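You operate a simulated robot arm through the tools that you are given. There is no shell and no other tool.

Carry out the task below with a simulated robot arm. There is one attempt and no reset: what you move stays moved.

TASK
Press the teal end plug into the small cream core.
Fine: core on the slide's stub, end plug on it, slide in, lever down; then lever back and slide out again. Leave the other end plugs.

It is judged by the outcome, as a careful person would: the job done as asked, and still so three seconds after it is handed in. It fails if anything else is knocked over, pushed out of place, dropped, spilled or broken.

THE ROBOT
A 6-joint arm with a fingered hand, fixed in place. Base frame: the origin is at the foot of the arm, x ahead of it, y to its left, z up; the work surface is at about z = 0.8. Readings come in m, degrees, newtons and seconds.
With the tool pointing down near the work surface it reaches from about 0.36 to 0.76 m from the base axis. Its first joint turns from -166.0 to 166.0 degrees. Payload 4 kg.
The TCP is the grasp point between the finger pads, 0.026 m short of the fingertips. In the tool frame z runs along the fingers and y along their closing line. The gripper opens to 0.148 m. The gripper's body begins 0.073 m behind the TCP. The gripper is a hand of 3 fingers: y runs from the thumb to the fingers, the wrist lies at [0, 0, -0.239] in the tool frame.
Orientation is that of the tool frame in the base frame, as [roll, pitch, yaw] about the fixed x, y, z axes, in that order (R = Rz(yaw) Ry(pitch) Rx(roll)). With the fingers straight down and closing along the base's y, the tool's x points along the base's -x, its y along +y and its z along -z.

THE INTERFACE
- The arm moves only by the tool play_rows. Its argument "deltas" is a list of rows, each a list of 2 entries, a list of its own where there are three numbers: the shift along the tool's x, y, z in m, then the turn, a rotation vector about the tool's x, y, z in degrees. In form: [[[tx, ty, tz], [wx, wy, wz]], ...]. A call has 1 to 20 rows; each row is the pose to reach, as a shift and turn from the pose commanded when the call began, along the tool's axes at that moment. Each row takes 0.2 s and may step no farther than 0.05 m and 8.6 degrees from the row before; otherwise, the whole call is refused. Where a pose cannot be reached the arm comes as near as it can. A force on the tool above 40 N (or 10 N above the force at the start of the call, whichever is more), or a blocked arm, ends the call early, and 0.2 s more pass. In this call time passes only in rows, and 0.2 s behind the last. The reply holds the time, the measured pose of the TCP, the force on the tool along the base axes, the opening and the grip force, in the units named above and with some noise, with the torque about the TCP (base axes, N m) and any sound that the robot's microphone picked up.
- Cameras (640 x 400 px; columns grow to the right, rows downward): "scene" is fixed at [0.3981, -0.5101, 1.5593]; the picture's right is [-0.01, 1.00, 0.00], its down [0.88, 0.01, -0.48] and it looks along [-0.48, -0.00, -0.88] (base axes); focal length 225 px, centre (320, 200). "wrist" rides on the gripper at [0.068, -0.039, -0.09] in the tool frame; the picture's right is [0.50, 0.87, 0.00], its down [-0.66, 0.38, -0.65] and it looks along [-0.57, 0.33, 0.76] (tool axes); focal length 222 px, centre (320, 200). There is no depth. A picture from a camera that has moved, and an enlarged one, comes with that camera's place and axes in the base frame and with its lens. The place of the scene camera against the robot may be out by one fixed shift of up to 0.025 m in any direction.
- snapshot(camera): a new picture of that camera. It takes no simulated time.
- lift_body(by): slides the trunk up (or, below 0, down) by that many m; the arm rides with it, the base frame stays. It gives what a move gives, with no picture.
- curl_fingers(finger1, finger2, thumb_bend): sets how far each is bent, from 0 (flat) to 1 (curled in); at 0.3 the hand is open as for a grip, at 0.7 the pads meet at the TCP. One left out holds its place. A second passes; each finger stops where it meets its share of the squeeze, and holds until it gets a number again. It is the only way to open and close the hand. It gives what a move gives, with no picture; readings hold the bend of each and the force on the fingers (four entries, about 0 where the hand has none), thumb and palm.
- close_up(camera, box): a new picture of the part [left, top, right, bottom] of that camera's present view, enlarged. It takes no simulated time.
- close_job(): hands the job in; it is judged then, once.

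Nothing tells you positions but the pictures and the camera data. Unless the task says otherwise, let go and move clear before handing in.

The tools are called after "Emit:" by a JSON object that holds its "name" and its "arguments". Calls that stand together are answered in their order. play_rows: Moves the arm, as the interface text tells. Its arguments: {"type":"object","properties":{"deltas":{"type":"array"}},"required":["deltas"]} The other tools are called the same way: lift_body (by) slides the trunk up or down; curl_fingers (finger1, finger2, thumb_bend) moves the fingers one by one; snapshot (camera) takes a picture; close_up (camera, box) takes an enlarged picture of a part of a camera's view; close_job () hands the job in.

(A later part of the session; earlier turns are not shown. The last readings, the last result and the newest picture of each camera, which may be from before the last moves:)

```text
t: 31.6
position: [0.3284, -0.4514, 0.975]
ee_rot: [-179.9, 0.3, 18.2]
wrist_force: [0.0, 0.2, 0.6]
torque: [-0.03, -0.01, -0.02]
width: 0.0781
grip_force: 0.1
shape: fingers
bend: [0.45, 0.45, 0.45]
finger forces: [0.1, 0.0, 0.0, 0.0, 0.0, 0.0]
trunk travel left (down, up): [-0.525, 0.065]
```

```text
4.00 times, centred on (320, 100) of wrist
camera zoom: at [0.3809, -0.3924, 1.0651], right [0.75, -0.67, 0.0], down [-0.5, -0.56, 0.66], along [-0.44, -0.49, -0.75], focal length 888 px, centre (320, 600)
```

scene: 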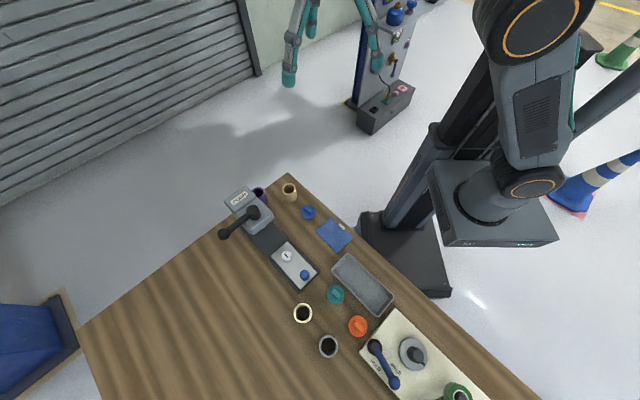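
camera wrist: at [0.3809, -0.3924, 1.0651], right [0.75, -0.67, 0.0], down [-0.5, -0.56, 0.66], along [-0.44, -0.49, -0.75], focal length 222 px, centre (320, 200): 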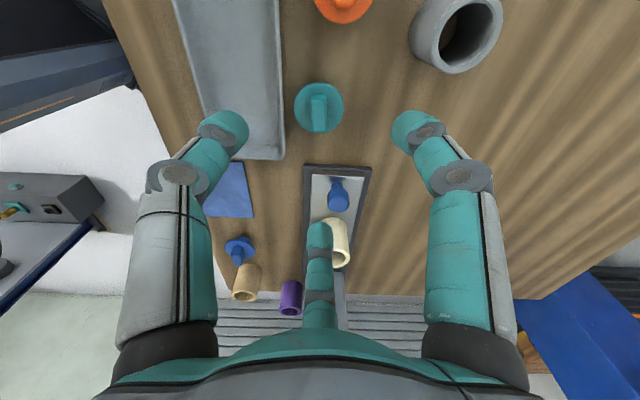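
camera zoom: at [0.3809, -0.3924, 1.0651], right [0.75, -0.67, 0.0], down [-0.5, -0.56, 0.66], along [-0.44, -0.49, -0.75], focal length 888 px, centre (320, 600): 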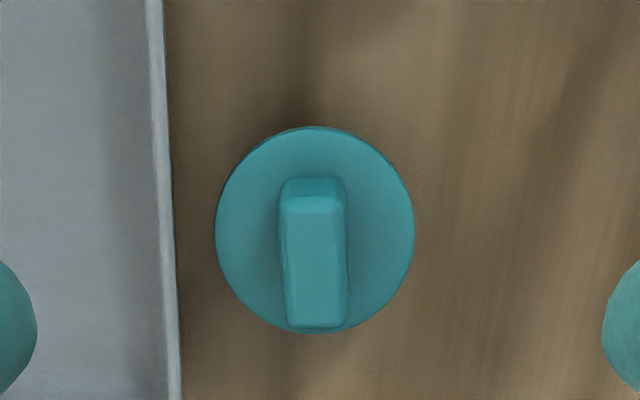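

The teal plug's wing runs along one finger's direction, which suits the grip: one finger on its end and two on its faces. The tray rim is very close on the left, though, so I'll measure the tray's rim height and gap before going down.

Emit:
{"name": "close_up", "arguments": {"camera": "wrist", "box": [200, 60, 360, 180]}}

Emit:
{"name": "close_up", "arguments": {"camera": "scene", "box": [310, 240, 430, 340]}}

```text
3.33 times, centred on (280, 120) of wrist
camera zoom: at [0.3809, -0.3924, 1.0651], right [0.75, -0.67, 0.0], down [-0.5, -0.56, 0.66], along [-0.44, -0.49, -0.75], focal length 740 px, centre (453, 467)
```

zoom: 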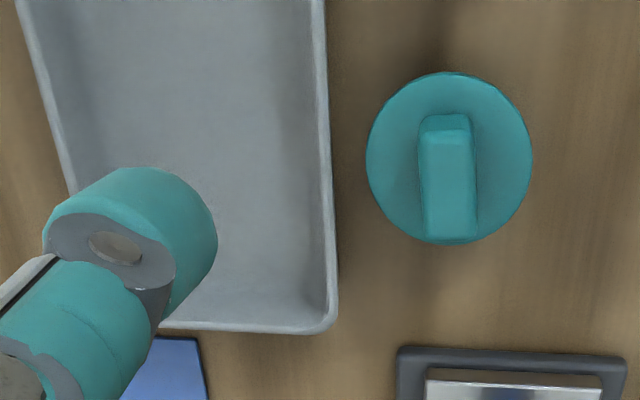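

```text
4.00 times, centred on (370, 290) of scene
camera zoom: at [0.3981, -0.5101, 1.5593], right [-0.01, 1.0, 0.0], down [0.88, 0.01, -0.48], along [-0.48, 0.0, -0.88], focal length 901 px, centre (120, -160)
```

zoom: 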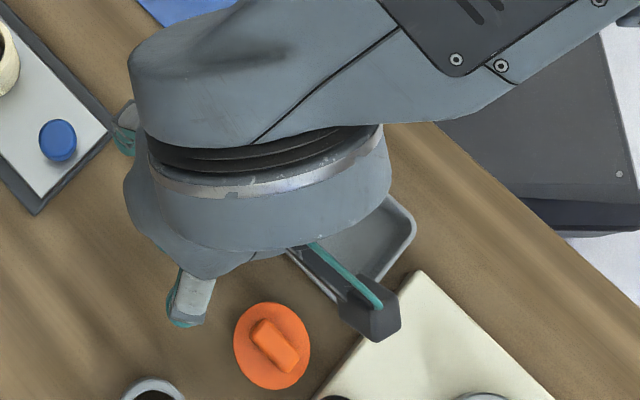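

The tray rim is at z≈0.825 and only about 38 mm from the plug's centre. If I turn the hand by 30°, two fingers straddle the tray side of the wing and one comes from the free side, which leaves comfortable room. I'll turn and re-check.

Emit:
{"name": "play_rows", "arguments": {"deltas": [[[-0.001, 0.0005, 0], [0, 0, 7.5]], [[-0.0025, 0.001, 0], [0, 0, 15]], [[-0.004, 0.0015, 0], [0, 0, 22.5]], [[-0.0053, 0.0019, 0], [0, 0, 30]]]}}

Emit:
{"name": "curl_fingers", "arguments": {"finger1": 0.55, "finger2": 0.5, "thumb_bend": 0.55}}

Emit:
{"name": "snapshot", "arguments": {"camera": "wrist"}}

Emit:
{"name": "close_up", "arguments": {"camera": "wrist", "box": [240, 50, 400, 150]}}

```text
t: 32.6
position: [0.3227, -0.4573, 0.9753]
ee_rot: [179.9, 0.3, -12.0]
wrist_force: [0.2, -0.2, -1.2]
torque: [0.04, 0.03, -0.01]
width: 0.0783
grip_force: 0.0
shape: fingers
bend: [0.45, 0.45, 0.45]
finger forces: [0.0, 0.0, 0.0, 0.1, 0.0, 0.0]
trunk travel left (down, up): [-0.525, 0.065]
```

```text
t: 33.6
position: [0.3227, -0.4566, 0.9751]
ee_rot: [179.8, 0.3, -11.8]
wrist_force: [-0.1, -0.3, -0.5]
torque: [0.01, 0.0, -0.01]
width: 0.0462
grip_force: 0.1
shape: fingers
bend: [0.55, 0.5, 0.55]
finger forces: [0.1, 0.0, 0.0, 0.0, 0.0, 0.0]
trunk travel left (down, up): [-0.525, 0.065]
```

```text
taken
camera wrist: at [0.3981, -0.4317, 1.0662], right [0.31, -0.95, 0.0], down [-0.71, -0.24, 0.66], along [-0.63, -0.2, -0.75], focal length 222 px, centre (320, 200)
```

wrist: 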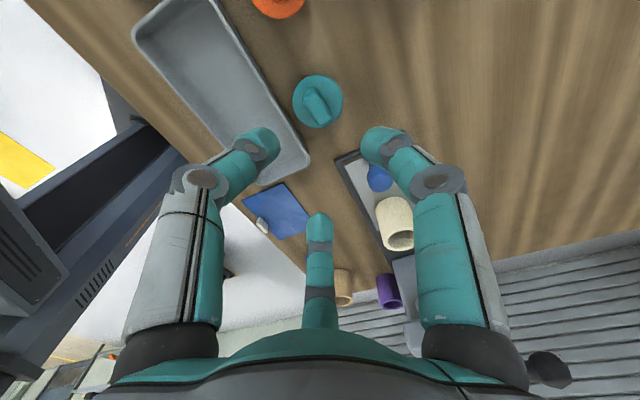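

```text
4.00 times, centred on (320, 100) of wrist
camera zoom: at [0.3981, -0.4317, 1.0662], right [0.31, -0.95, 0.0], down [-0.71, -0.24, 0.66], along [-0.63, -0.2, -0.75], focal length 888 px, centre (320, 600)
```

zoom: 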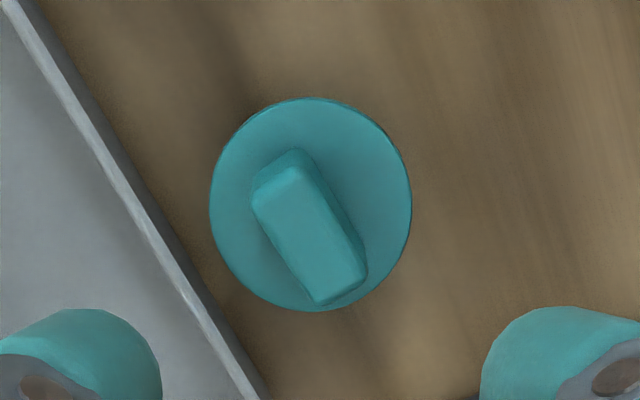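

Finger 1 is now on the free side, with finger 2 and the thumb on the tray side of the wing. I'll narrow those two slightly, bias away from the tray, and descend partway.

Emit:
{"name": "curl_fingers", "arguments": {"finger1": 0.5, "finger2": 0.58, "thumb_bend": 0.58}}

Emit:
{"name": "play_rows", "arguments": {"deltas": [[[0.001, -0.0017, 0.03], [0, 0, 0]], [[0.001, -0.0017, 0.06], [0, 0, 0]], [[0.001, -0.0017, 0.085], [0, 0, 0]], [[0.001, -0.0017, 0.095], [0, 0, 0]]]}}

Emit:
{"name": "snapshot", "arguments": {"camera": "wrist"}}

Emit:
{"name": "close_up", "arguments": {"camera": "wrist", "box": [220, 90, 420, 240]}}

```text
t: 34.6
position: [0.3224, -0.4577, 0.9747]
ee_rot: [179.9, 0.3, -11.8]
wrist_force: [0.4, 0.5, 0.0]
torque: [0.03, 0.03, 0.02]
width: 0.0511
grip_force: 0.1
shape: fingers
bend: [0.5, 0.57, 0.57]
finger forces: [0.1, 0.0, 0.0, 0.1, 0.1, 0.0]
trunk travel left (down, up): [-0.525, 0.065]
```

```text
t: 35.6
position: [0.3222, -0.4552, 0.8805]
ee_rot: [179.8, 0.3, -11.8]
wrist_force: [-0.2, 0.3, 0.6]
torque: [0.0, -0.01, -0.01]
width: 0.0508
grip_force: 0.0
shape: fingers
bend: [0.5, 0.57, 0.57]
finger forces: [0.0, 0.0, 0.1, 0.0, 0.0, 0.1]
trunk travel left (down, up): [-0.525, 0.065]
```

```text
taken
camera wrist: at [0.3984, -0.4313, 0.9705], right [0.31, -0.95, 0.0], down [-0.72, -0.24, 0.66], along [-0.63, -0.2, -0.75], focal length 222 px, centre (320, 200)
```

wrist: 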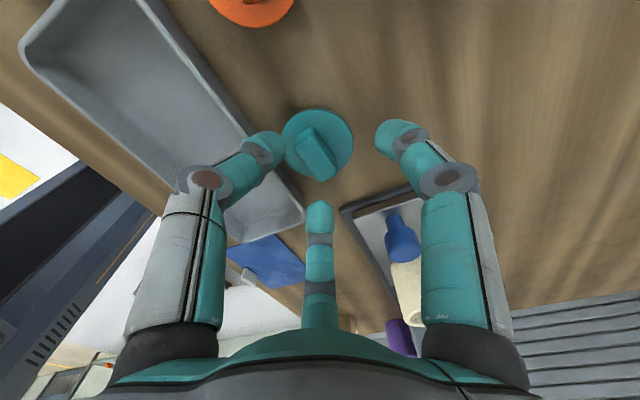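

```text
2.67 times, centred on (320, 165) of wrist
camera zoom: at [0.3984, -0.4313, 0.9705], right [0.31, -0.95, 0.0], down [-0.72, -0.24, 0.66], along [-0.63, -0.2, -0.75], focal length 592 px, centre (320, 293)
```

zoom: 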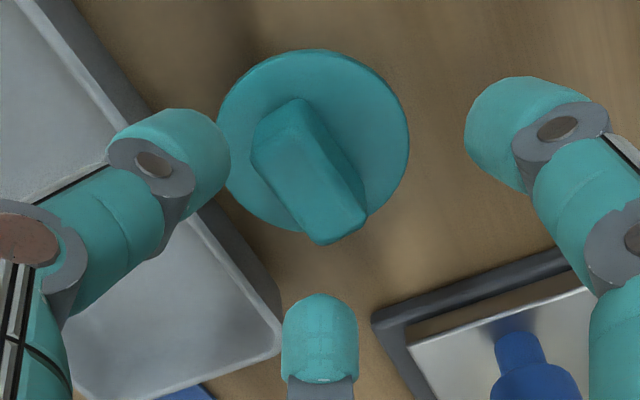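

The clearances look good on all sides. I'll descend to wing-grip height.

Emit:
{"name": "play_rows", "arguments": {"deltas": [[[0, 0, 0.01], [0, 0, 0]], [[0, 0, 0.02], [0, 0, 0]], [[0, 0, 0.027], [0, 0, 0]], [[0, 0, 0.032], [0, 0, 0]]]}}

Emit:
{"name": "snapshot", "arguments": {"camera": "wrist"}}

Emit:
{"name": "close_up", "arguments": {"camera": "wrist", "box": [220, 90, 420, 240]}}

```text
t: 36.6
position: [0.325, -0.4566, 0.8487]
ee_rot: [179.8, 0.3, -11.7]
wrist_force: [0.6, 0.4, 1.3]
torque: [0.01, 0.03, -0.03]
width: 0.0513
grip_force: 0.5
shape: fingers
bend: [0.5, 0.57, 0.57]
finger forces: [0.1, 0.2, 0.1, 0.0, 0.6, 0.1]
trunk travel left (down, up): [-0.525, 0.065]
```

```text
taken
camera wrist: at [0.3989, -0.4316, 0.9391], right [0.31, -0.95, 0.0], down [-0.71, -0.24, 0.66], along [-0.63, -0.2, -0.75], focal length 222 px, centre (320, 200)
```

wrist: 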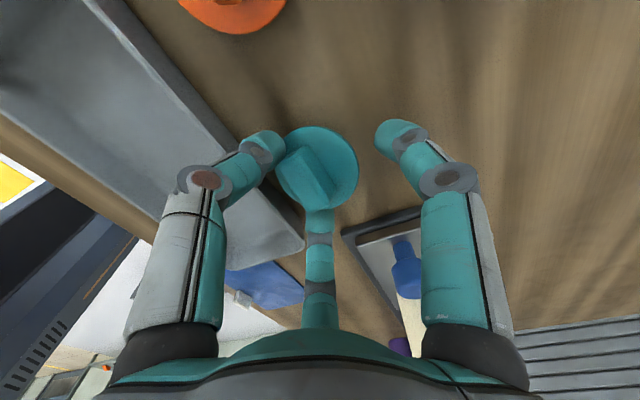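

```text
2.67 times, centred on (320, 165) of wrist
camera zoom: at [0.3989, -0.4316, 0.9391], right [0.31, -0.95, 0.0], down [-0.71, -0.24, 0.66], along [-0.63, -0.2, -0.75], focal length 592 px, centre (320, 293)
```

zoom: 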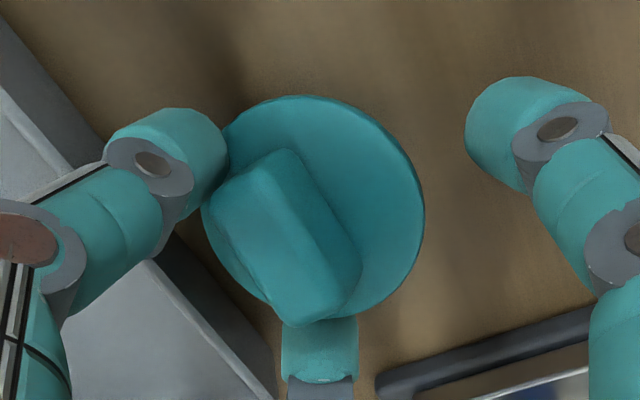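

The thumb tip seems to be touching the flange and tilting the plug slightly. I'll rise 5 mm and look again.

Emit:
{"name": "play_rows", "arguments": {"deltas": [[[0, 0, -0.005], [0, 0, 0]]]}}

Emit:
{"name": "close_up", "arguments": {"camera": "wrist", "box": [220, 90, 420, 240]}}

```text
t: 37.0
position: [0.323, -0.4586, 0.8548]
ee_rot: [179.9, 0.2, -11.7]
wrist_force: [0.0, -0.5, 0.0]
torque: [0.01, 0.01, 0.01]
width: 0.0508
grip_force: 0.0
shape: fingers
bend: [0.5, 0.57, 0.57]
finger forces: [0.1, 0.1, 0.1, 0.0, 0.1, 0.1]
trunk travel left (down, up): [-0.525, 0.065]
```

```text
2.67 times, centred on (320, 165) of wrist
camera zoom: at [0.3987, -0.4316, 0.9447], right [0.31, -0.95, 0.0], down [-0.71, -0.24, 0.66], along [-0.63, -0.2, -0.75], focal length 592 px, centre (320, 293)
```

zoom: 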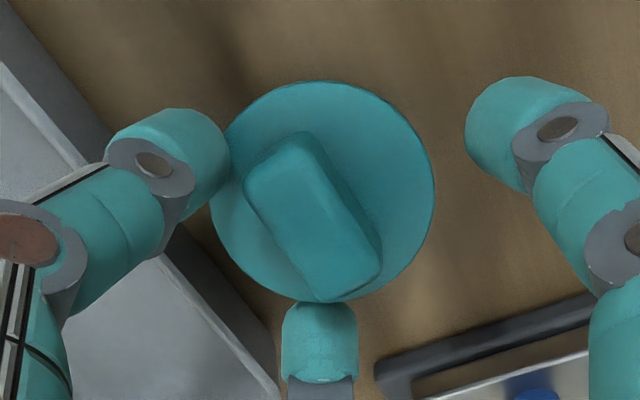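

The plug is upright again, which shows it has a narrower spigot beneath its flange. I'll close gently at this height.

Emit:
{"name": "curl_fingers", "arguments": {"finger1": 0.62, "finger2": 0.6, "thumb_bend": 0.6}}

Emit:
{"name": "close_up", "arguments": {"camera": "wrist", "box": [220, 90, 420, 240]}}

```text
t: 38.0
position: [0.3255, -0.4573, 0.8548]
ee_rot: [179.9, 0.4, -11.8]
wrist_force: [0.2, 0.3, 0.4]
torque: [-0.03, 0.01, -0.02]
width: 0.0274
grip_force: 0.0
shape: fingers
bend: [0.62, 0.6, 0.6]
finger forces: [0.1, 0.0, 0.0, 0.1, 0.1, 0.1]
trunk travel left (down, up): [-0.525, 0.065]
```

```text
2.67 times, centred on (320, 165) of wrist
camera zoom: at [0.3987, -0.4315, 0.9448], right [0.31, -0.95, 0.0], down [-0.71, -0.24, 0.66], along [-0.63, -0.2, -0.75], focal length 592 px, centre (320, 293)
```

zoom: 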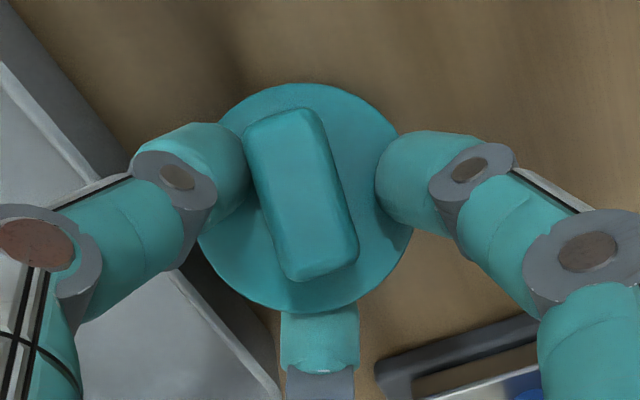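

Emit:
{"name": "curl_fingers", "arguments": {"finger1": 0.66, "finger2": 0.62, "thumb_bend": 0.65}}

Emit:
{"name": "close_up", "arguments": {"camera": "wrist", "box": [220, 90, 420, 240]}}

```text
t: 39.0
position: [0.324, -0.4557, 0.8541]
ee_rot: [179.9, 0.3, -11.8]
wrist_force: [-0.5, 0.9, 0.4]
torque: [0.01, 0.0, 0.01]
width: 0.017
grip_force: 2.1
shape: fingers
bend: [0.65, 0.61, 0.64]
finger forces: [1.1, 1.1, 0.0, 0.0, 2.2, 0.0]
trunk travel left (down, up): [-0.525, 0.065]
```

```text
2.67 times, centred on (320, 165) of wrist
camera zoom: at [0.3987, -0.4315, 0.9448], right [0.31, -0.95, 0.0], down [-0.71, -0.24, 0.66], along [-0.63, -0.2, -0.75], focal length 592 px, centre (320, 293)
```

zoom: 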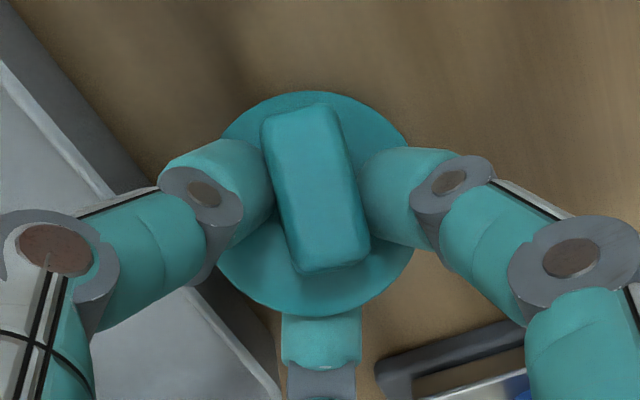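

The fingers have settled on the wing's faces, with finger 2 at its end. I'll squeeze firmly.

Emit:
{"name": "curl_fingers", "arguments": {"finger1": 0.72, "finger2": 0.7, "thumb_bend": 0.72}}

Emit:
{"name": "close_up", "arguments": {"camera": "wrist", "box": [220, 90, 420, 240]}}

```text
t: 40.0
position: [0.3234, -0.4569, 0.8546]
ee_rot: [180.0, 0.3, -11.8]
wrist_force: [-0.2, -0.4, 0.3]
torque: [0.0, -0.01, -0.01]
width: 0.0146
grip_force: 12.1
shape: fingers
bend: [0.65, 0.62, 0.66]
finger forces: [8.0, 6.7, 0.1, 0.0, 9.0, 0.1]
trunk travel left (down, up): [-0.525, 0.065]
```

```text
2.67 times, centred on (320, 165) of wrist
camera zoom: at [0.3987, -0.4315, 0.9448], right [0.31, -0.95, 0.0], down [-0.71, -0.24, 0.66], along [-0.63, -0.2, -0.75], focal length 592 px, centre (320, 293)
```

zoom: 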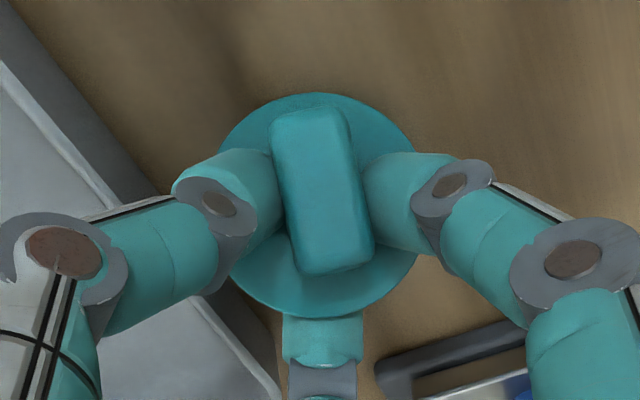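

The grip is firm, at 7–9 N per finger. I'll lift straight up and look.

Emit:
{"name": "play_rows", "arguments": {"deltas": [[[0, 0, -0.008], [0, 0, 0]], [[0, 0, -0.02], [0, 0, 0]], [[0, 0, -0.045], [0, 0, 0]], [[0, 0, -0.08], [0, 0, 0]], [[0, 0, -0.11], [0, 0, 0]]]}}

Emit:
{"name": "snapshot", "arguments": {"camera": "wrist"}}

Emit:
{"name": "close_up", "arguments": {"camera": "wrist", "box": [220, 90, 420, 240]}}

Emit:
{"name": "close_up", "arguments": {"camera": "scene", "box": [270, 180, 430, 280]}}

```text
t: 41.2
position: [0.3231, -0.4571, 0.9638]
ee_rot: [180.0, 0.3, -11.8]
wrist_force: [0.6, 0.7, -0.2]
torque: [0.04, 0.01, -0.01]
width: 0.0141
grip_force: 11.0
shape: fingers
bend: [0.65, 0.62, 0.67]
finger forces: [8.1, 6.6, 0.0, 0.0, 8.3, 0.0]
trunk travel left (down, up): [-0.525, 0.065]
```

```text
taken
camera wrist: at [0.3988, -0.4325, 1.0548], right [0.31, -0.95, 0.0], down [-0.71, -0.24, 0.66], along [-0.63, -0.2, -0.75], focal length 222 px, centre (320, 200)
```

wrist: 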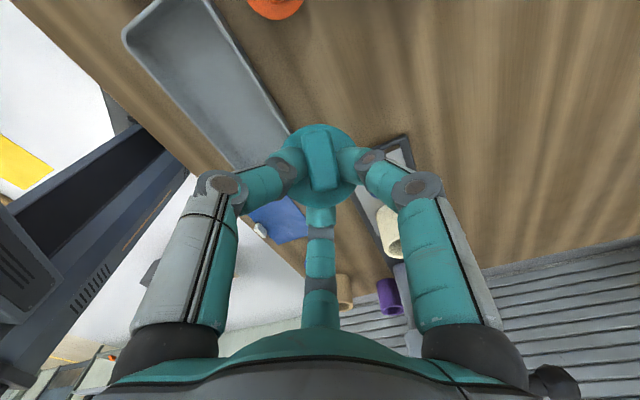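

```text
2.67 times, centred on (320, 165) of wrist
camera zoom: at [0.3988, -0.4325, 1.0548], right [0.31, -0.95, 0.0], down [-0.71, -0.24, 0.66], along [-0.63, -0.2, -0.75], focal length 592 px, centre (320, 293)
```

zoom: 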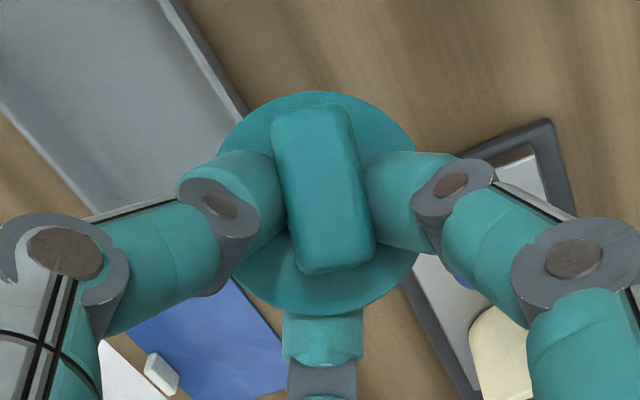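

```text
4.00 times, centred on (350, 230) of scene
camera zoom: at [0.3981, -0.5101, 1.5593], right [-0.01, 1.0, 0.0], down [0.88, 0.01, -0.48], along [-0.48, 0.0, -0.88], focal length 901 px, centre (200, 80)
```

zoom: 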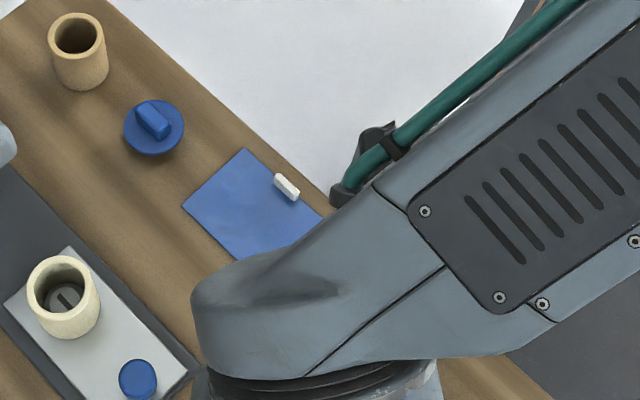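

The plug is up, but it may be tilted a few degrees in the grip. I'll zoom in to judge.

Emit:
{"name": "close_up", "arguments": {"camera": "wrist", "box": [280, 115, 370, 215]}}

```text
4.00 times, centred on (325, 165) of wrist
camera zoom: at [0.3988, -0.4325, 1.0548], right [0.31, -0.95, 0.0], down [-0.71, -0.24, 0.66], along [-0.63, -0.2, -0.75], focal length 888 px, centre (300, 340)
```

zoom: 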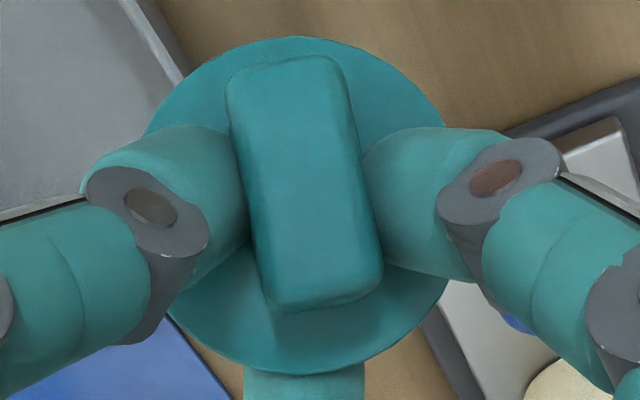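

The zoom shows the plug tilted about 25–30° in the grip, because finger 2 tipped it about the pinch line. I'll carry it to free table where the core stood, set it down flat, and regrip it better.

Emit:
{"name": "play_rows", "arguments": {"deltas": [[[0.031, 0.032, 0], [0, 0, 0]], [[0.062, 0.064, 0], [0, 0, 0]], [[0.0931, 0.096, 0], [0, 0, 0]], [[0.0931, 0.096, 0.04], [0, 0, 0]], [[0.0931, 0.096, 0.08], [0, 0, 0]], [[0.0931, 0.096, 0.1], [0, 0, 0]]]}}

Emit:
{"name": "snapshot", "arguments": {"camera": "wrist"}}

```text
t: 42.6
position: [0.3951, -0.5709, 0.8644]
ee_rot: [179.8, 0.3, -11.8]
wrist_force: [0.1, -0.5, -0.3]
torque: [0.0, 0.01, -0.03]
width: 0.0137
grip_force: 11.0
shape: fingers
bend: [0.65, 0.62, 0.67]
finger forces: [8.3, 6.9, 0.0, 0.1, 7.9, 0.0]
trunk travel left (down, up): [-0.525, 0.065]
```

```text
taken
camera wrist: at [0.4704, -0.5454, 0.9542], right [0.31, -0.95, 0.0], down [-0.71, -0.24, 0.66], along [-0.63, -0.21, -0.75], focal length 222 px, centre (320, 200)
```

wrist: 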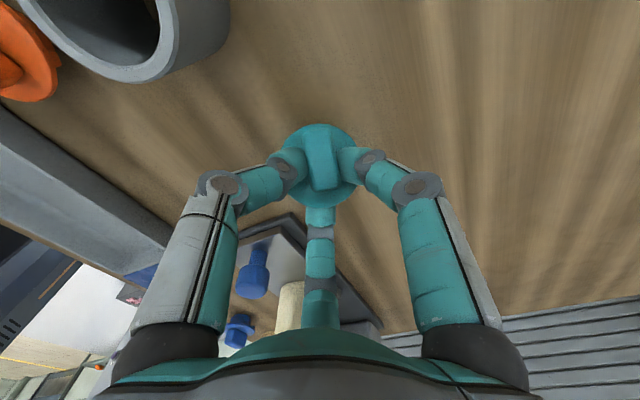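

Emit:
{"name": "curl_fingers", "arguments": {"finger2": 0.52}}

Emit:
{"name": "close_up", "arguments": {"camera": "wrist", "box": [240, 100, 400, 220]}}

```text
t: 43.6
position: [0.3943, -0.5714, 0.8643]
ee_rot: [179.9, 0.2, -11.8]
wrist_force: [0.9, 0.0, -0.5]
torque: [0.0, 0.03, -0.02]
width: 0.0133
grip_force: 7.3
shape: fingers
bend: [0.65, 0.52, 0.68]
finger forces: [6.8, 0.0, 0.0, 0.0, 7.6, 0.1]
trunk travel left (down, up): [-0.525, 0.065]
```

```text
3.33 times, centred on (320, 160) of wrist
camera zoom: at [0.4703, -0.5452, 0.9544], right [0.31, -0.95, 0.0], down [-0.71, -0.24, 0.66], along [-0.63, -0.2, -0.75], focal length 740 px, centre (320, 333)
```

zoom: 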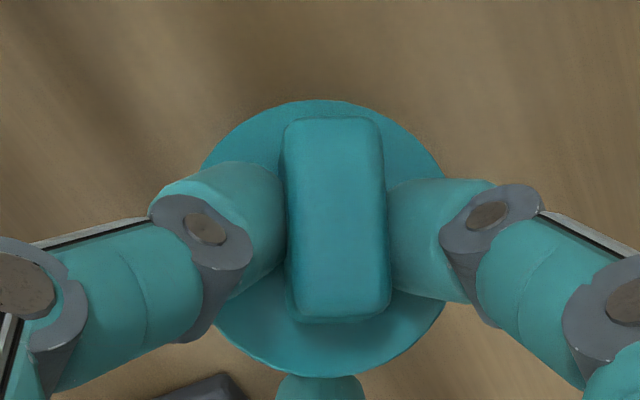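

With finger 2 off, the wing squared up between the thumb and finger 1. I'll lower it to the table so it levels.

Emit:
{"name": "play_rows", "arguments": {"deltas": [[[0, 0, 0.004], [0, 0, 0]], [[0, 0, 0.008], [0, 0, 0]], [[0, 0, 0.011], [0, 0, 0]], [[0, 0, 0.014], [0, 0, 0]]]}}

Emit:
{"name": "close_up", "arguments": {"camera": "wrist", "box": [240, 100, 400, 220]}}

```text
t: 44.6
position: [0.3946, -0.5691, 0.8517]
ee_rot: [179.8, 0.3, -11.8]
wrist_force: [2.7, -0.1, 9.7]
torque: [0.01, -0.05, 0.02]
width: 0.0131
grip_force: 11.5
shape: fingers
bend: [0.65, 0.52, 0.68]
finger forces: [9.7, 0.0, 0.1, 0.0, 13.2, 0.1]
trunk travel left (down, up): [-0.525, 0.065]
```

```text
3.33 times, centred on (320, 160) of wrist
camera zoom: at [0.4706, -0.5439, 0.9414], right [0.31, -0.95, 0.0], down [-0.72, -0.23, 0.66], along [-0.62, -0.21, -0.75], focal length 740 px, centre (320, 333)
```

zoom: 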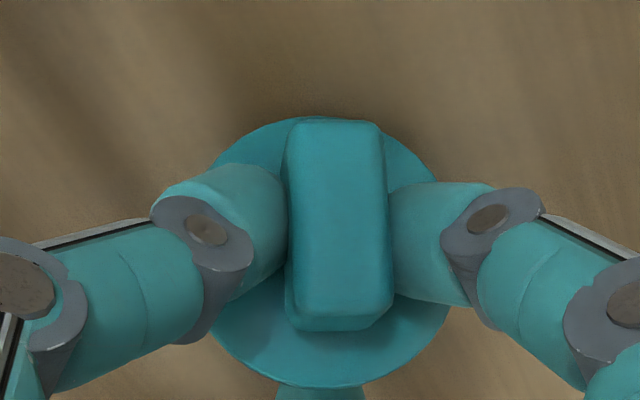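

Pressing tilts it the wrong way, so I'll ease up a few millimetres and let it drop flat onto its spigot.

Emit:
{"name": "play_rows", "arguments": {"deltas": [[[0, 0, -0.003], [0, 0, 0]]]}}

Emit:
{"name": "curl_fingers", "arguments": {"finger1": 0.58, "thumb_bend": 0.58}}

Emit:
{"name": "snapshot", "arguments": {"camera": "wrist"}}

Emit:
{"name": "close_up", "arguments": {"camera": "wrist", "box": [240, 100, 400, 220]}}

```text
t: 45.0
position: [0.3946, -0.5694, 0.8522]
ee_rot: [179.9, 0.4, -11.8]
wrist_force: [0.5, -1.0, 1.5]
torque: [0.0, -0.02, 0.01]
width: 0.013
grip_force: 8.9
shape: fingers
bend: [0.65, 0.52, 0.68]
finger forces: [8.1, 0.0, 0.1, 0.0, 9.0, 0.0]
trunk travel left (down, up): [-0.525, 0.065]
```

```text
t: 46.0
position: [0.3949, -0.5698, 0.8519]
ee_rot: [179.9, 0.2, -11.9]
wrist_force: [0.2, -1.1, -0.7]
torque: [-0.01, -0.01, 0.0]
width: 0.0388
grip_force: 0.0
shape: fingers
bend: [0.57, 0.52, 0.57]
finger forces: [0.0, 0.1, 0.0, 0.0, 0.0, 0.1]
trunk travel left (down, up): [-0.525, 0.065]
```

```text
taken
camera wrist: at [0.4696, -0.5441, 0.9424], right [0.31, -0.95, 0.0], down [-0.71, -0.24, 0.66], along [-0.63, -0.2, -0.75], focal length 222 px, centre (320, 200)
```

wrist: 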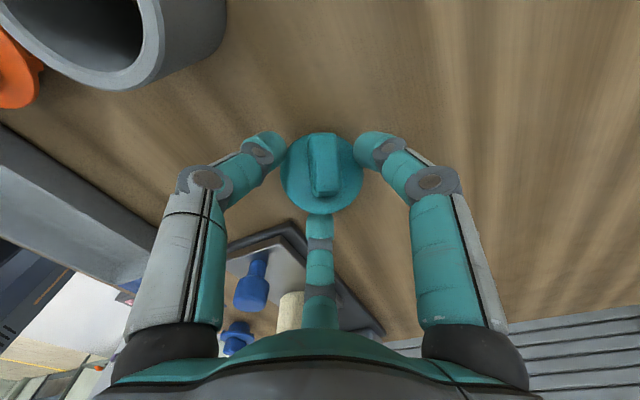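

```text
3.33 times, centred on (320, 160) of wrist
camera zoom: at [0.4696, -0.5441, 0.9424], right [0.31, -0.95, 0.0], down [-0.71, -0.24, 0.66], along [-0.63, -0.2, -0.75], focal length 740 px, centre (320, 333)
```

zoom: 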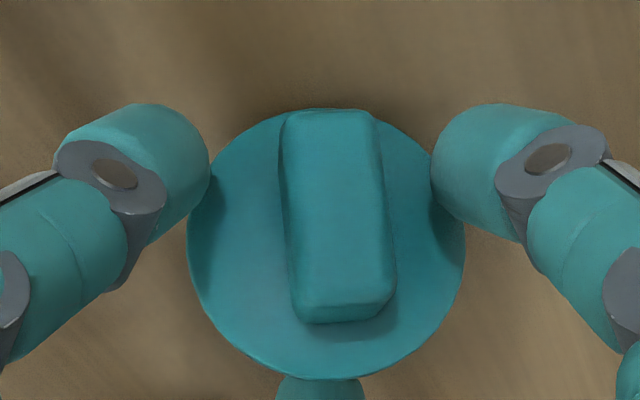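

Finger 2's tip is under the flange's far edge and propping it up; that was the cause of the tilt. I'll open that finger further so the plug lies flat.

Emit:
{"name": "curl_fingers", "arguments": {"finger2": 0.4, "finger1": 0.5, "thumb_bend": 0.5}}

Emit:
{"name": "close_up", "arguments": {"camera": "wrist", "box": [240, 100, 400, 220]}}

```text
t: 47.0
position: [0.3943, -0.5701, 0.8519]
ee_rot: [179.9, 0.3, -11.7]
wrist_force: [-0.8, -0.2, 0.3]
torque: [0.01, -0.02, -0.01]
width: 0.0616
grip_force: 0.1
shape: fingers
bend: [0.5, 0.4, 0.5]
finger forces: [0.0, 0.0, 0.1, 0.0, 0.0, 0.0]
trunk travel left (down, up): [-0.525, 0.065]
```

```text
3.33 times, centred on (320, 160) of wrist
camera zoom: at [0.4696, -0.5441, 0.9424], right [0.31, -0.95, 0.0], down [-0.71, -0.24, 0.66], along [-0.63, -0.2, -0.75], focal length 740 px, centre (320, 333)
```

zoom: 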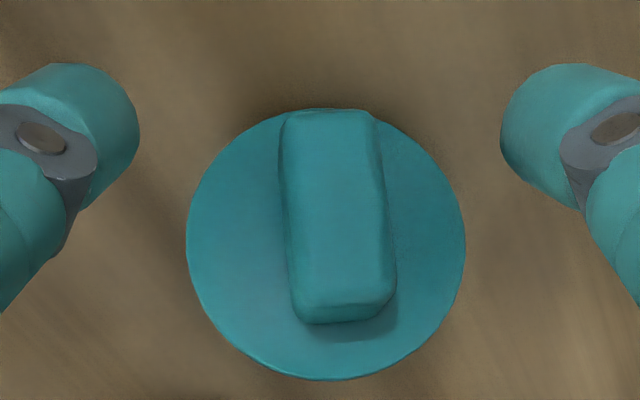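

The plug has tipped onto its flange rim and is resting there, so it needs righting. I'll raise the hand and set the thumb and finger 1 to straddle the wing. Then I'll press the raised far side of the flange down with both of them.

Emit:
{"name": "play_rows", "arguments": {"deltas": [[[0, 0, -0.02], [0, 0, 0]], [[0, 0, -0.045], [0, 0, 0]], [[-0.0215, 0.0147, -0.045], [0, 0, 0]]]}}

Emit:
{"name": "curl_fingers", "arguments": {"finger1": 0.62, "finger2": 0.42, "thumb_bend": 0.62}}

Emit:
{"name": "snapshot", "arguments": {"camera": "wrist"}}

Emit:
{"name": "close_up", "arguments": {"camera": "wrist", "box": [240, 60, 400, 180]}}

```text
t: 47.8
position: [0.3697, -0.5789, 0.8973]
ee_rot: [179.9, 0.3, -11.9]
wrist_force: [0.7, 0.5, 0.1]
torque: [0.0, 0.04, 0.01]
width: 0.0616
grip_force: 0.1
shape: fingers
bend: [0.5, 0.4, 0.5]
finger forces: [0.1, 0.1, 0.1, 0.0, 0.0, 0.0]
trunk travel left (down, up): [-0.525, 0.065]
```

```text
t: 48.8
position: [0.3709, -0.5803, 0.8962]
ee_rot: [179.8, 0.2, -11.8]
wrist_force: [-0.1, 0.3, -0.2]
torque: [0.0, 0.04, 0.01]
width: 0.0238
grip_force: 0.1
shape: fingers
bend: [0.62, 0.42, 0.62]
finger forces: [0.0, 0.0, 0.1, 0.0, 0.0, 0.0]
trunk travel left (down, up): [-0.525, 0.065]
```

```text
taken
camera wrist: at [0.4464, -0.5545, 0.9866], right [0.31, -0.95, 0.0], down [-0.71, -0.24, 0.66], along [-0.63, -0.2, -0.75], focal length 222 px, centre (320, 200)
```

wrist: 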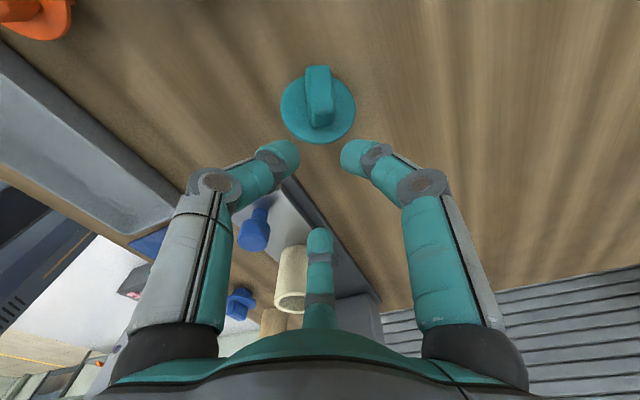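

```text
3.33 times, centred on (320, 120) of wrist
camera zoom: at [0.4464, -0.5545, 0.9866], right [0.31, -0.95, 0.0], down [-0.71, -0.24, 0.66], along [-0.63, -0.2, -0.75], focal length 740 px, centre (320, 467)
```

zoom: 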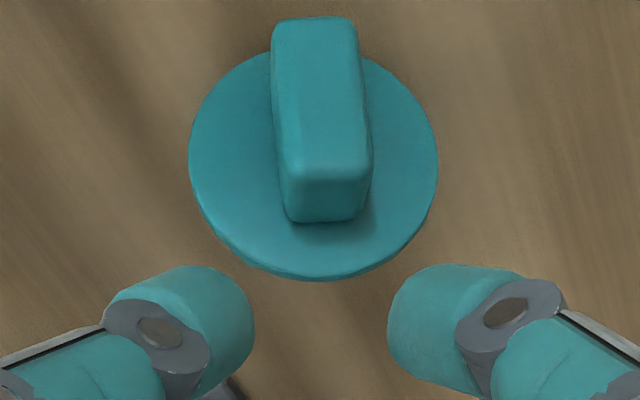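

The hand is aligned, with the wing centred between the thumb and finger 1 and their tips over the raised rim. I'll press down gently.

Emit:
{"name": "play_rows", "arguments": {"deltas": [[[0, 0, 0.015], [0, 0, 0]], [[0, 0, 0.03], [0, 0, 0]], [[0, 0, 0.038], [0, 0, 0]], [[0, 0, 0.044], [0, 0, 0]]]}}

Emit:
{"name": "close_up", "arguments": {"camera": "wrist", "box": [240, 80, 400, 200]}}

```text
t: 49.8
position: [0.3719, -0.5808, 0.8548]
ee_rot: [179.8, 0.2, -11.7]
wrist_force: [-0.7, 0.0, 7.1]
torque: [0.07, -0.05, 0.01]
width: 0.023
grip_force: 3.7
shape: fingers
bend: [0.62, 0.42, 0.62]
finger forces: [3.3, 0.1, 0.0, 0.1, 3.9, 0.1]
trunk travel left (down, up): [-0.525, 0.065]
```

```text
3.33 times, centred on (320, 140) of wrist
camera zoom: at [0.4465, -0.5545, 0.9452], right [0.31, -0.95, 0.0], down [-0.72, -0.23, 0.66], along [-0.62, -0.21, -0.75], focal length 740 px, centre (320, 400)
```

zoom: 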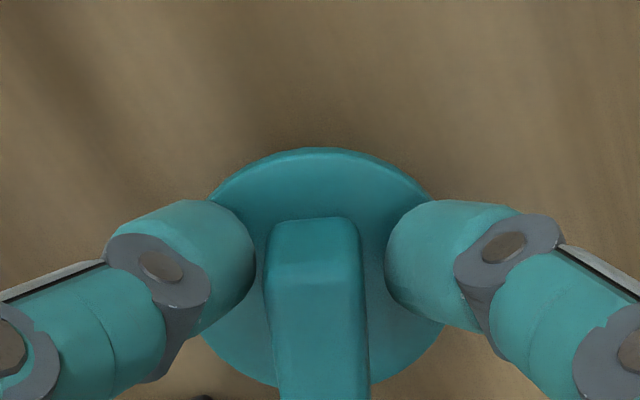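

The plug is upright again, flat on its spigot, with the fingertips resting on the flange. I'll rise a few millimetres, centre the thumb and finger 1 along the wing, and pinch it with just those two.

Emit:
{"name": "play_rows", "arguments": {"deltas": [[[0, 0, -0.005], [0, 0, 0]], [[-0.0113, 0.0065, -0.005], [0, 0, 0]]]}}

Emit:
{"name": "close_up", "arguments": {"camera": "wrist", "box": [240, 80, 400, 200]}}

```text
t: 50.4
position: [0.3589, -0.5831, 0.8584]
ee_rot: [179.9, 0.4, -11.8]
wrist_force: [-0.1, -0.1, 0.8]
torque: [0.01, -0.02, -0.04]
width: 0.0234
grip_force: 0.1
shape: fingers
bend: [0.62, 0.42, 0.62]
finger forces: [0.1, 0.1, 0.0, 0.1, 0.0, 0.0]
trunk travel left (down, up): [-0.525, 0.065]
```

```text
3.33 times, centred on (320, 140) of wrist
camera zoom: at [0.4343, -0.5575, 0.9494], right [0.31, -0.95, 0.0], down [-0.71, -0.24, 0.66], along [-0.63, -0.2, -0.75], focal length 740 px, centre (320, 400)
```

zoom: 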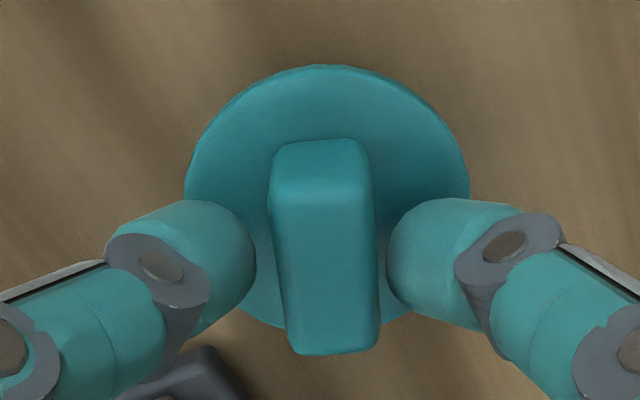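

Emit:
{"name": "curl_fingers", "arguments": {"finger1": 0.68, "thumb_bend": 0.68}}

Emit:
{"name": "close_up", "arguments": {"camera": "wrist", "box": [240, 80, 400, 200]}}

```text
t: 51.4
position: [0.3592, -0.583, 0.8593]
ee_rot: [179.9, 0.3, -11.8]
wrist_force: [0.6, -0.1, -0.2]
torque: [0.0, -0.01, 0.02]
width: 0.0143
grip_force: 3.1
shape: fingers
bend: [0.65, 0.42, 0.66]
finger forces: [3.2, 0.0, 0.1, 0.0, 3.1, 0.0]
trunk travel left (down, up): [-0.525, 0.065]
```

```text
3.33 times, centred on (320, 140) of wrist
camera zoom: at [0.4343, -0.5577, 0.9497], right [0.31, -0.95, 0.0], down [-0.71, -0.24, 0.66], along [-0.63, -0.2, -0.75], focal length 740 px, centre (320, 400)
```

zoom: 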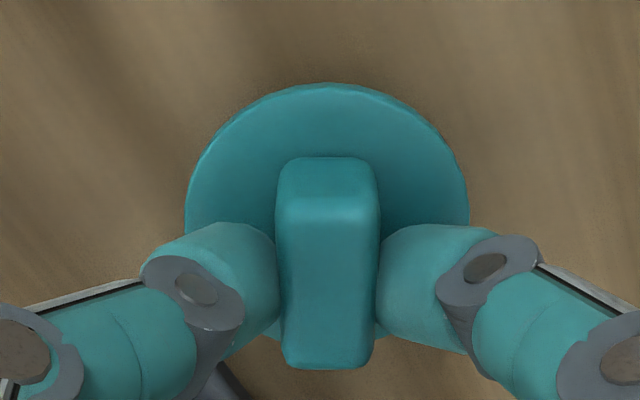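

Emit:
{"name": "curl_fingers", "arguments": {"finger1": 0.74, "thumb_bend": 0.74}}

Emit:
{"name": "close_up", "arguments": {"camera": "wrist", "box": [240, 80, 400, 200]}}

```text
t: 52.4
position: [0.3586, -0.5835, 0.8606]
ee_rot: [180.0, 0.2, -11.7]
wrist_force: [0.2, 1.1, -0.7]
torque: [0.02, -0.03, 0.0]
width: 0.0126
grip_force: 10.1
shape: fingers
bend: [0.64, 0.42, 0.68]
finger forces: [10.2, 0.0, 0.0, 0.1, 10.1, 0.0]
trunk travel left (down, up): [-0.525, 0.065]
```

```text
3.33 times, centred on (320, 140) of wrist
camera zoom: at [0.4344, -0.5577, 0.9497], right [0.31, -0.95, 0.0], down [-0.71, -0.24, 0.66], along [-0.63, -0.2, -0.75], focal length 740 px, centre (320, 400)
```

zoom: 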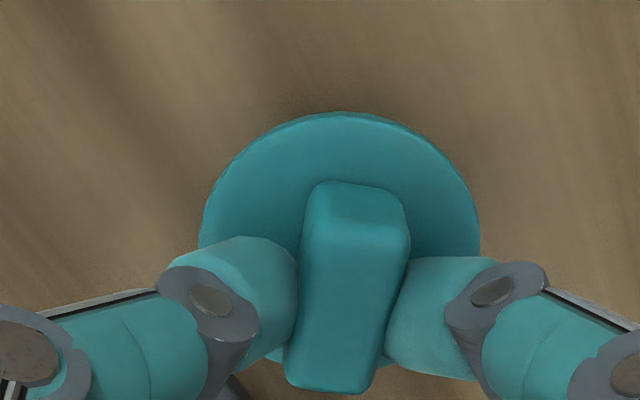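

The two-finger pinch pushes the plug outward, so it needs finger 2 as a stop on the wing's far end. That finger now passes safely above the flange, so I'll close it too.

Emit:
{"name": "curl_fingers", "arguments": {"finger2": 0.6}}

Emit:
{"name": "curl_fingers", "arguments": {"finger2": 0.7}}

Emit:
{"name": "close_up", "arguments": {"camera": "wrist", "box": [240, 90, 400, 230]}}

```text
t: 53.4
position: [0.3599, -0.5822, 0.8594]
ee_rot: [179.8, 0.2, -11.8]
wrist_force: [0.2, -0.5, -0.1]
torque: [0.0, 0.0, -0.03]
width: 0.0126
grip_force: 10.0
shape: fingers
bend: [0.64, 0.6, 0.68]
finger forces: [10.2, 0.0, 0.1, 0.0, 10.1, 0.0]
trunk travel left (down, up): [-0.525, 0.065]
```

```text
t: 54.4
position: [0.359, -0.5834, 0.8591]
ee_rot: [179.9, 0.3, -11.8]
wrist_force: [0.2, 0.0, -0.2]
torque: [0.03, 0.0, 0.0]
width: 0.0125
grip_force: 11.8
shape: fingers
bend: [0.64, 0.65, 0.68]
finger forces: [9.6, 3.5, 0.0, 0.0, 10.1, 0.1]
trunk travel left (down, up): [-0.525, 0.065]
```

```text
2.86 times, centred on (320, 160) of wrist
camera zoom: at [0.4343, -0.5577, 0.9497], right [0.31, -0.95, 0.0], down [-0.71, -0.24, 0.66], along [-0.63, -0.2, -0.75], focal length 635 px, centre (320, 314)
```

zoom: 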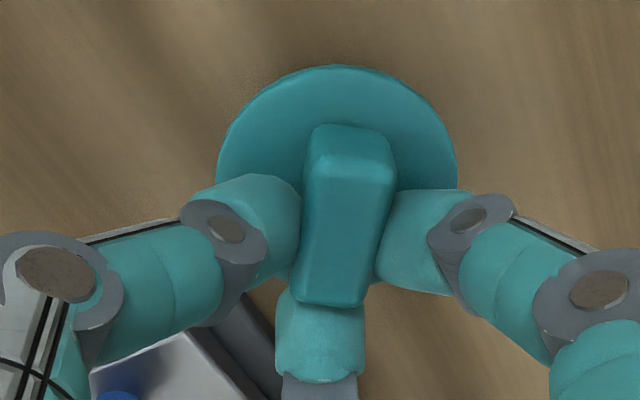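

All three fingers now hold the wing from above the flange, and the plug looks level. I'll lift and check.

Emit:
{"name": "play_rows", "arguments": {"deltas": [[[0, 0, -0.005], [0, 0, 0]], [[0, 0, -0.015], [0, 0, 0]], [[0, 0, -0.035], [0, 0, 0]], [[0, 0, -0.06], [0, 0, 0]]]}}

Emit:
{"name": "close_up", "arguments": {"camera": "wrist", "box": [240, 90, 400, 230]}}

Emit:
{"name": "snapshot", "arguments": {"camera": "wrist"}}

```text
t: 55.4
position: [0.3578, -0.5818, 0.9195]
ee_rot: [179.9, 0.3, -11.8]
wrist_force: [-0.3, 0.4, 0.7]
torque: [0.02, 0.02, 0.0]
width: 0.0127
grip_force: 12.0
shape: fingers
bend: [0.64, 0.65, 0.68]
finger forces: [9.6, 3.5, 0.0, 0.0, 10.2, 0.1]
trunk travel left (down, up): [-0.525, 0.065]
```

```text
2.86 times, centred on (320, 160) of wrist
camera zoom: at [0.4331, -0.5573, 1.0093], right [0.31, -0.95, 0.0], down [-0.71, -0.24, 0.66], along [-0.63, -0.2, -0.75], focal length 635 px, centre (320, 314)
```

zoom: 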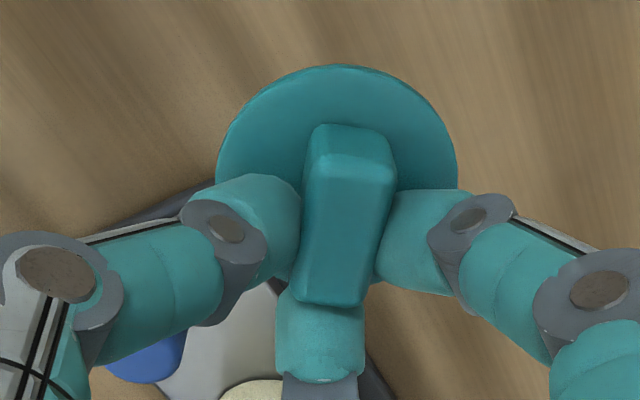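

```text
taken
camera wrist: at [0.4331, -0.5573, 1.0093], right [0.31, -0.95, 0.0], down [-0.71, -0.24, 0.66], along [-0.63, -0.2, -0.75], focal length 222 px, centre (320, 200)
```

wrist: 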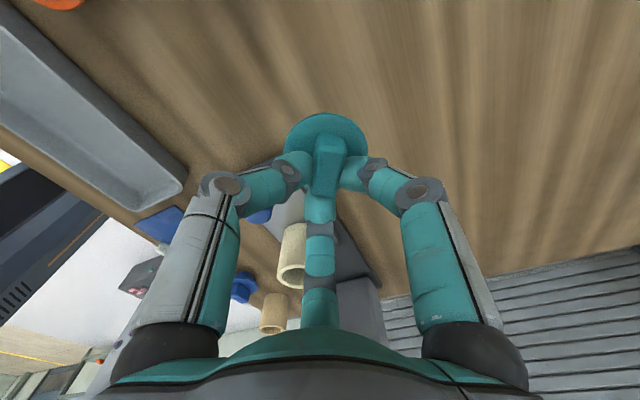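

The plug is held level, matching its appearance on the table. I'll carry it high to a spot beside the core where the camera sees both, to measure the last shift.

Emit:
{"name": "play_rows", "arguments": {"deltas": [[[0, 0, -0.04], [0, 0, 0]], [[0, 0, -0.08], [0, 0, 0]], [[-0.0355, -0.0015, -0.08], [0, 0, 0]], [[-0.071, -0.003, -0.08], [0, 0, 0]], [[-0.1065, -0.0045, -0.08], [0, 0, 0]], [[-0.142, -0.006, -0.08], [0, 0, 0]], [[-0.1772, -0.0075, -0.08], [0, 0, 0]], [[-0.1772, -0.0075, -0.08], [0, 0, 0]]]}}

Emit:
{"name": "snapshot", "arguments": {"camera": "wrist"}}

Emit:
{"name": "close_up", "arguments": {"camera": "wrist", "box": [340, 40, 500, 140]}}

Emit:
{"name": "close_up", "arguments": {"camera": "wrist", "box": [240, 90, 400, 230]}}

```text
t: 57.2
position: [0.1896, -0.5398, 0.9993]
ee_rot: [179.9, 0.3, -11.8]
wrist_force: [0.3, -0.2, -0.1]
torque: [0.02, -0.03, -0.02]
width: 0.0123
grip_force: 11.9
shape: fingers
bend: [0.64, 0.65, 0.68]
finger forces: [9.5, 3.5, 0.1, 0.0, 10.0, 0.1]
trunk travel left (down, up): [-0.525, 0.065]
```

```text
taken
camera wrist: at [0.2643, -0.5146, 1.0899], right [0.31, -0.95, 0.0], down [-0.72, -0.24, 0.66], along [-0.63, -0.21, -0.75], focal length 222 px, centre (320, 200)
```

wrist: 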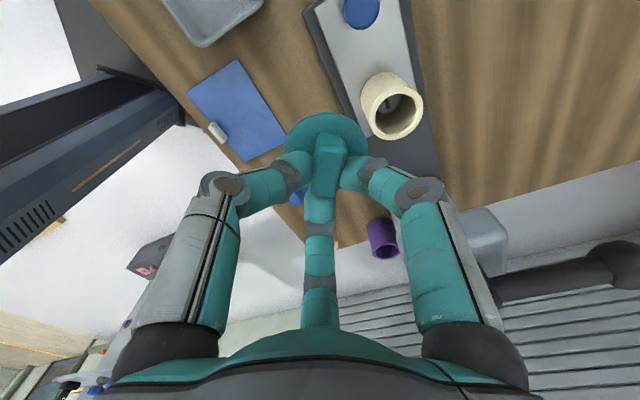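

```text
4.00 times, centred on (420, 90) of wrist
camera zoom: at [0.2643, -0.5146, 1.0899], right [0.31, -0.95, 0.0], down [-0.72, -0.24, 0.66], along [-0.63, -0.21, -0.75], focal length 888 px, centre (-80, 640)
```

zoom: 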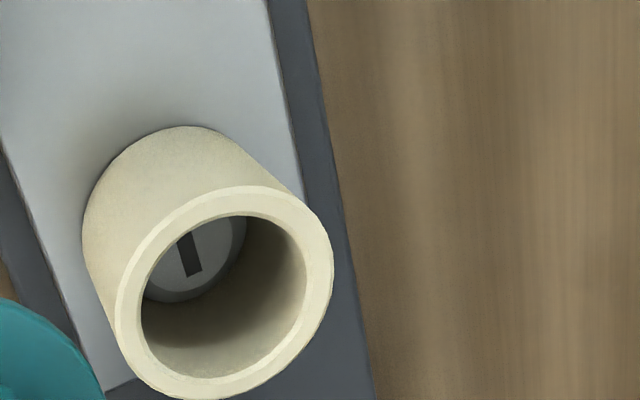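

```text
2.86 times, centred on (320, 160) of wrist
camera zoom: at [0.2643, -0.5146, 1.0899], right [0.31, -0.95, 0.0], down [-0.72, -0.24, 0.66], along [-0.63, -0.21, -0.75], focal length 635 px, centre (320, 314)
```

zoom: 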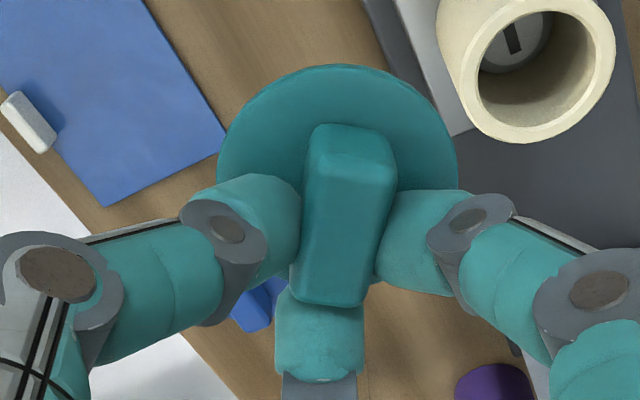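

I can see both the core bore and the plug. The shift needed is about 69 mm sideways. I'll move over and stop just above the core.

Emit:
{"name": "play_rows", "arguments": {"deltas": [[[0.0165, 0.0304, 0], [0, 0, 0]], [[0.0329, 0.0607, 0], [0, 0, 0]], [[0.0329, 0.0607, 0.025], [0, 0, 0]], [[0.0329, 0.0607, 0.045], [0, 0, 0]], [[0.0329, 0.0607, 0.052], [0, 0, 0]], [[0.0329, 0.0607, 0.052], [0, 0, 0]]]}}

Emit:
{"name": "close_up", "arguments": {"camera": "wrist", "box": [240, 90, 400, 230]}}

Emit:
{"name": "close_up", "arguments": {"camera": "scene", "box": [230, 190, 350, 290]}}

```text
t: 58.6
position: [0.2079, -0.6055, 0.9466]
ee_rot: [179.9, 0.3, -11.8]
wrist_force: [-0.4, 0.1, 0.2]
torque: [-0.03, -0.01, -0.02]
width: 0.0125
grip_force: 12.1
shape: fingers
bend: [0.64, 0.66, 0.68]
finger forces: [9.4, 3.3, 0.1, 0.0, 10.0, 0.0]
trunk travel left (down, up): [-0.525, 0.065]
```

```text
2.86 times, centred on (320, 160) of wrist
camera zoom: at [0.2824, -0.5806, 1.0377], right [0.31, -0.95, 0.0], down [-0.71, -0.24, 0.66], along [-0.63, -0.2, -0.75], focal length 635 px, centre (320, 314)
```

zoom: 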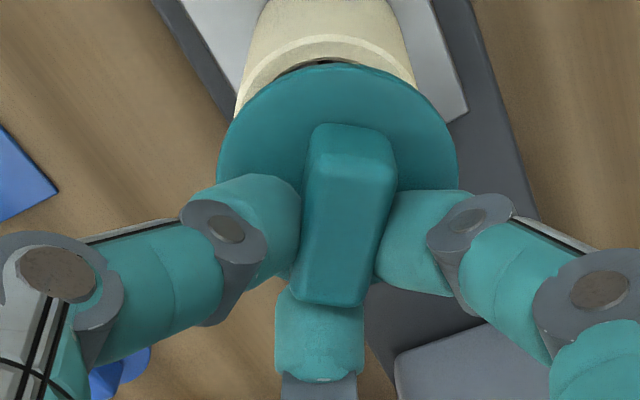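

```text
4.00 times, centred on (290, 240) of scene
camera zoom: at [0.3981, -0.5101, 1.5593], right [-0.01, 1.0, 0.0], down [0.88, 0.01, -0.48], along [-0.48, 0.0, -0.88], focal length 901 px, centre (440, 40)
```

zoom: 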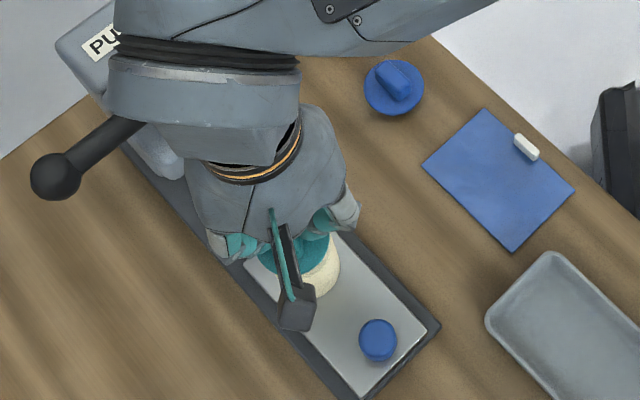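

Emit:
{"name": "close_up", "arguments": {"camera": "wrist", "box": [280, 80, 380, 150]}}

```text
5.71 times, centred on (330, 115) of wrist
camera zoom: at [0.2824, -0.5806, 1.0377], right [0.31, -0.95, 0.0], down [-0.71, -0.24, 0.66], along [-0.63, -0.2, -0.75], focal length 1269 px, centre (263, 686)
```

zoom: 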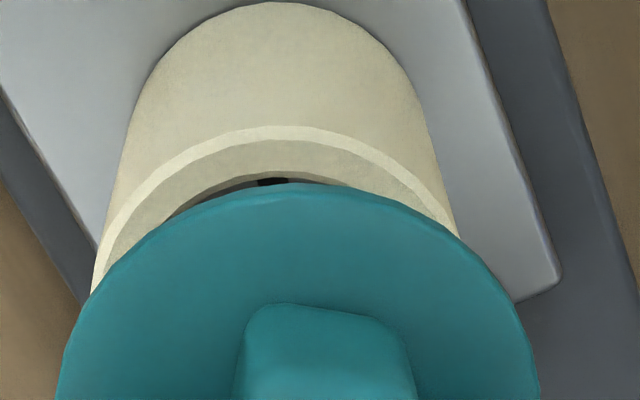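

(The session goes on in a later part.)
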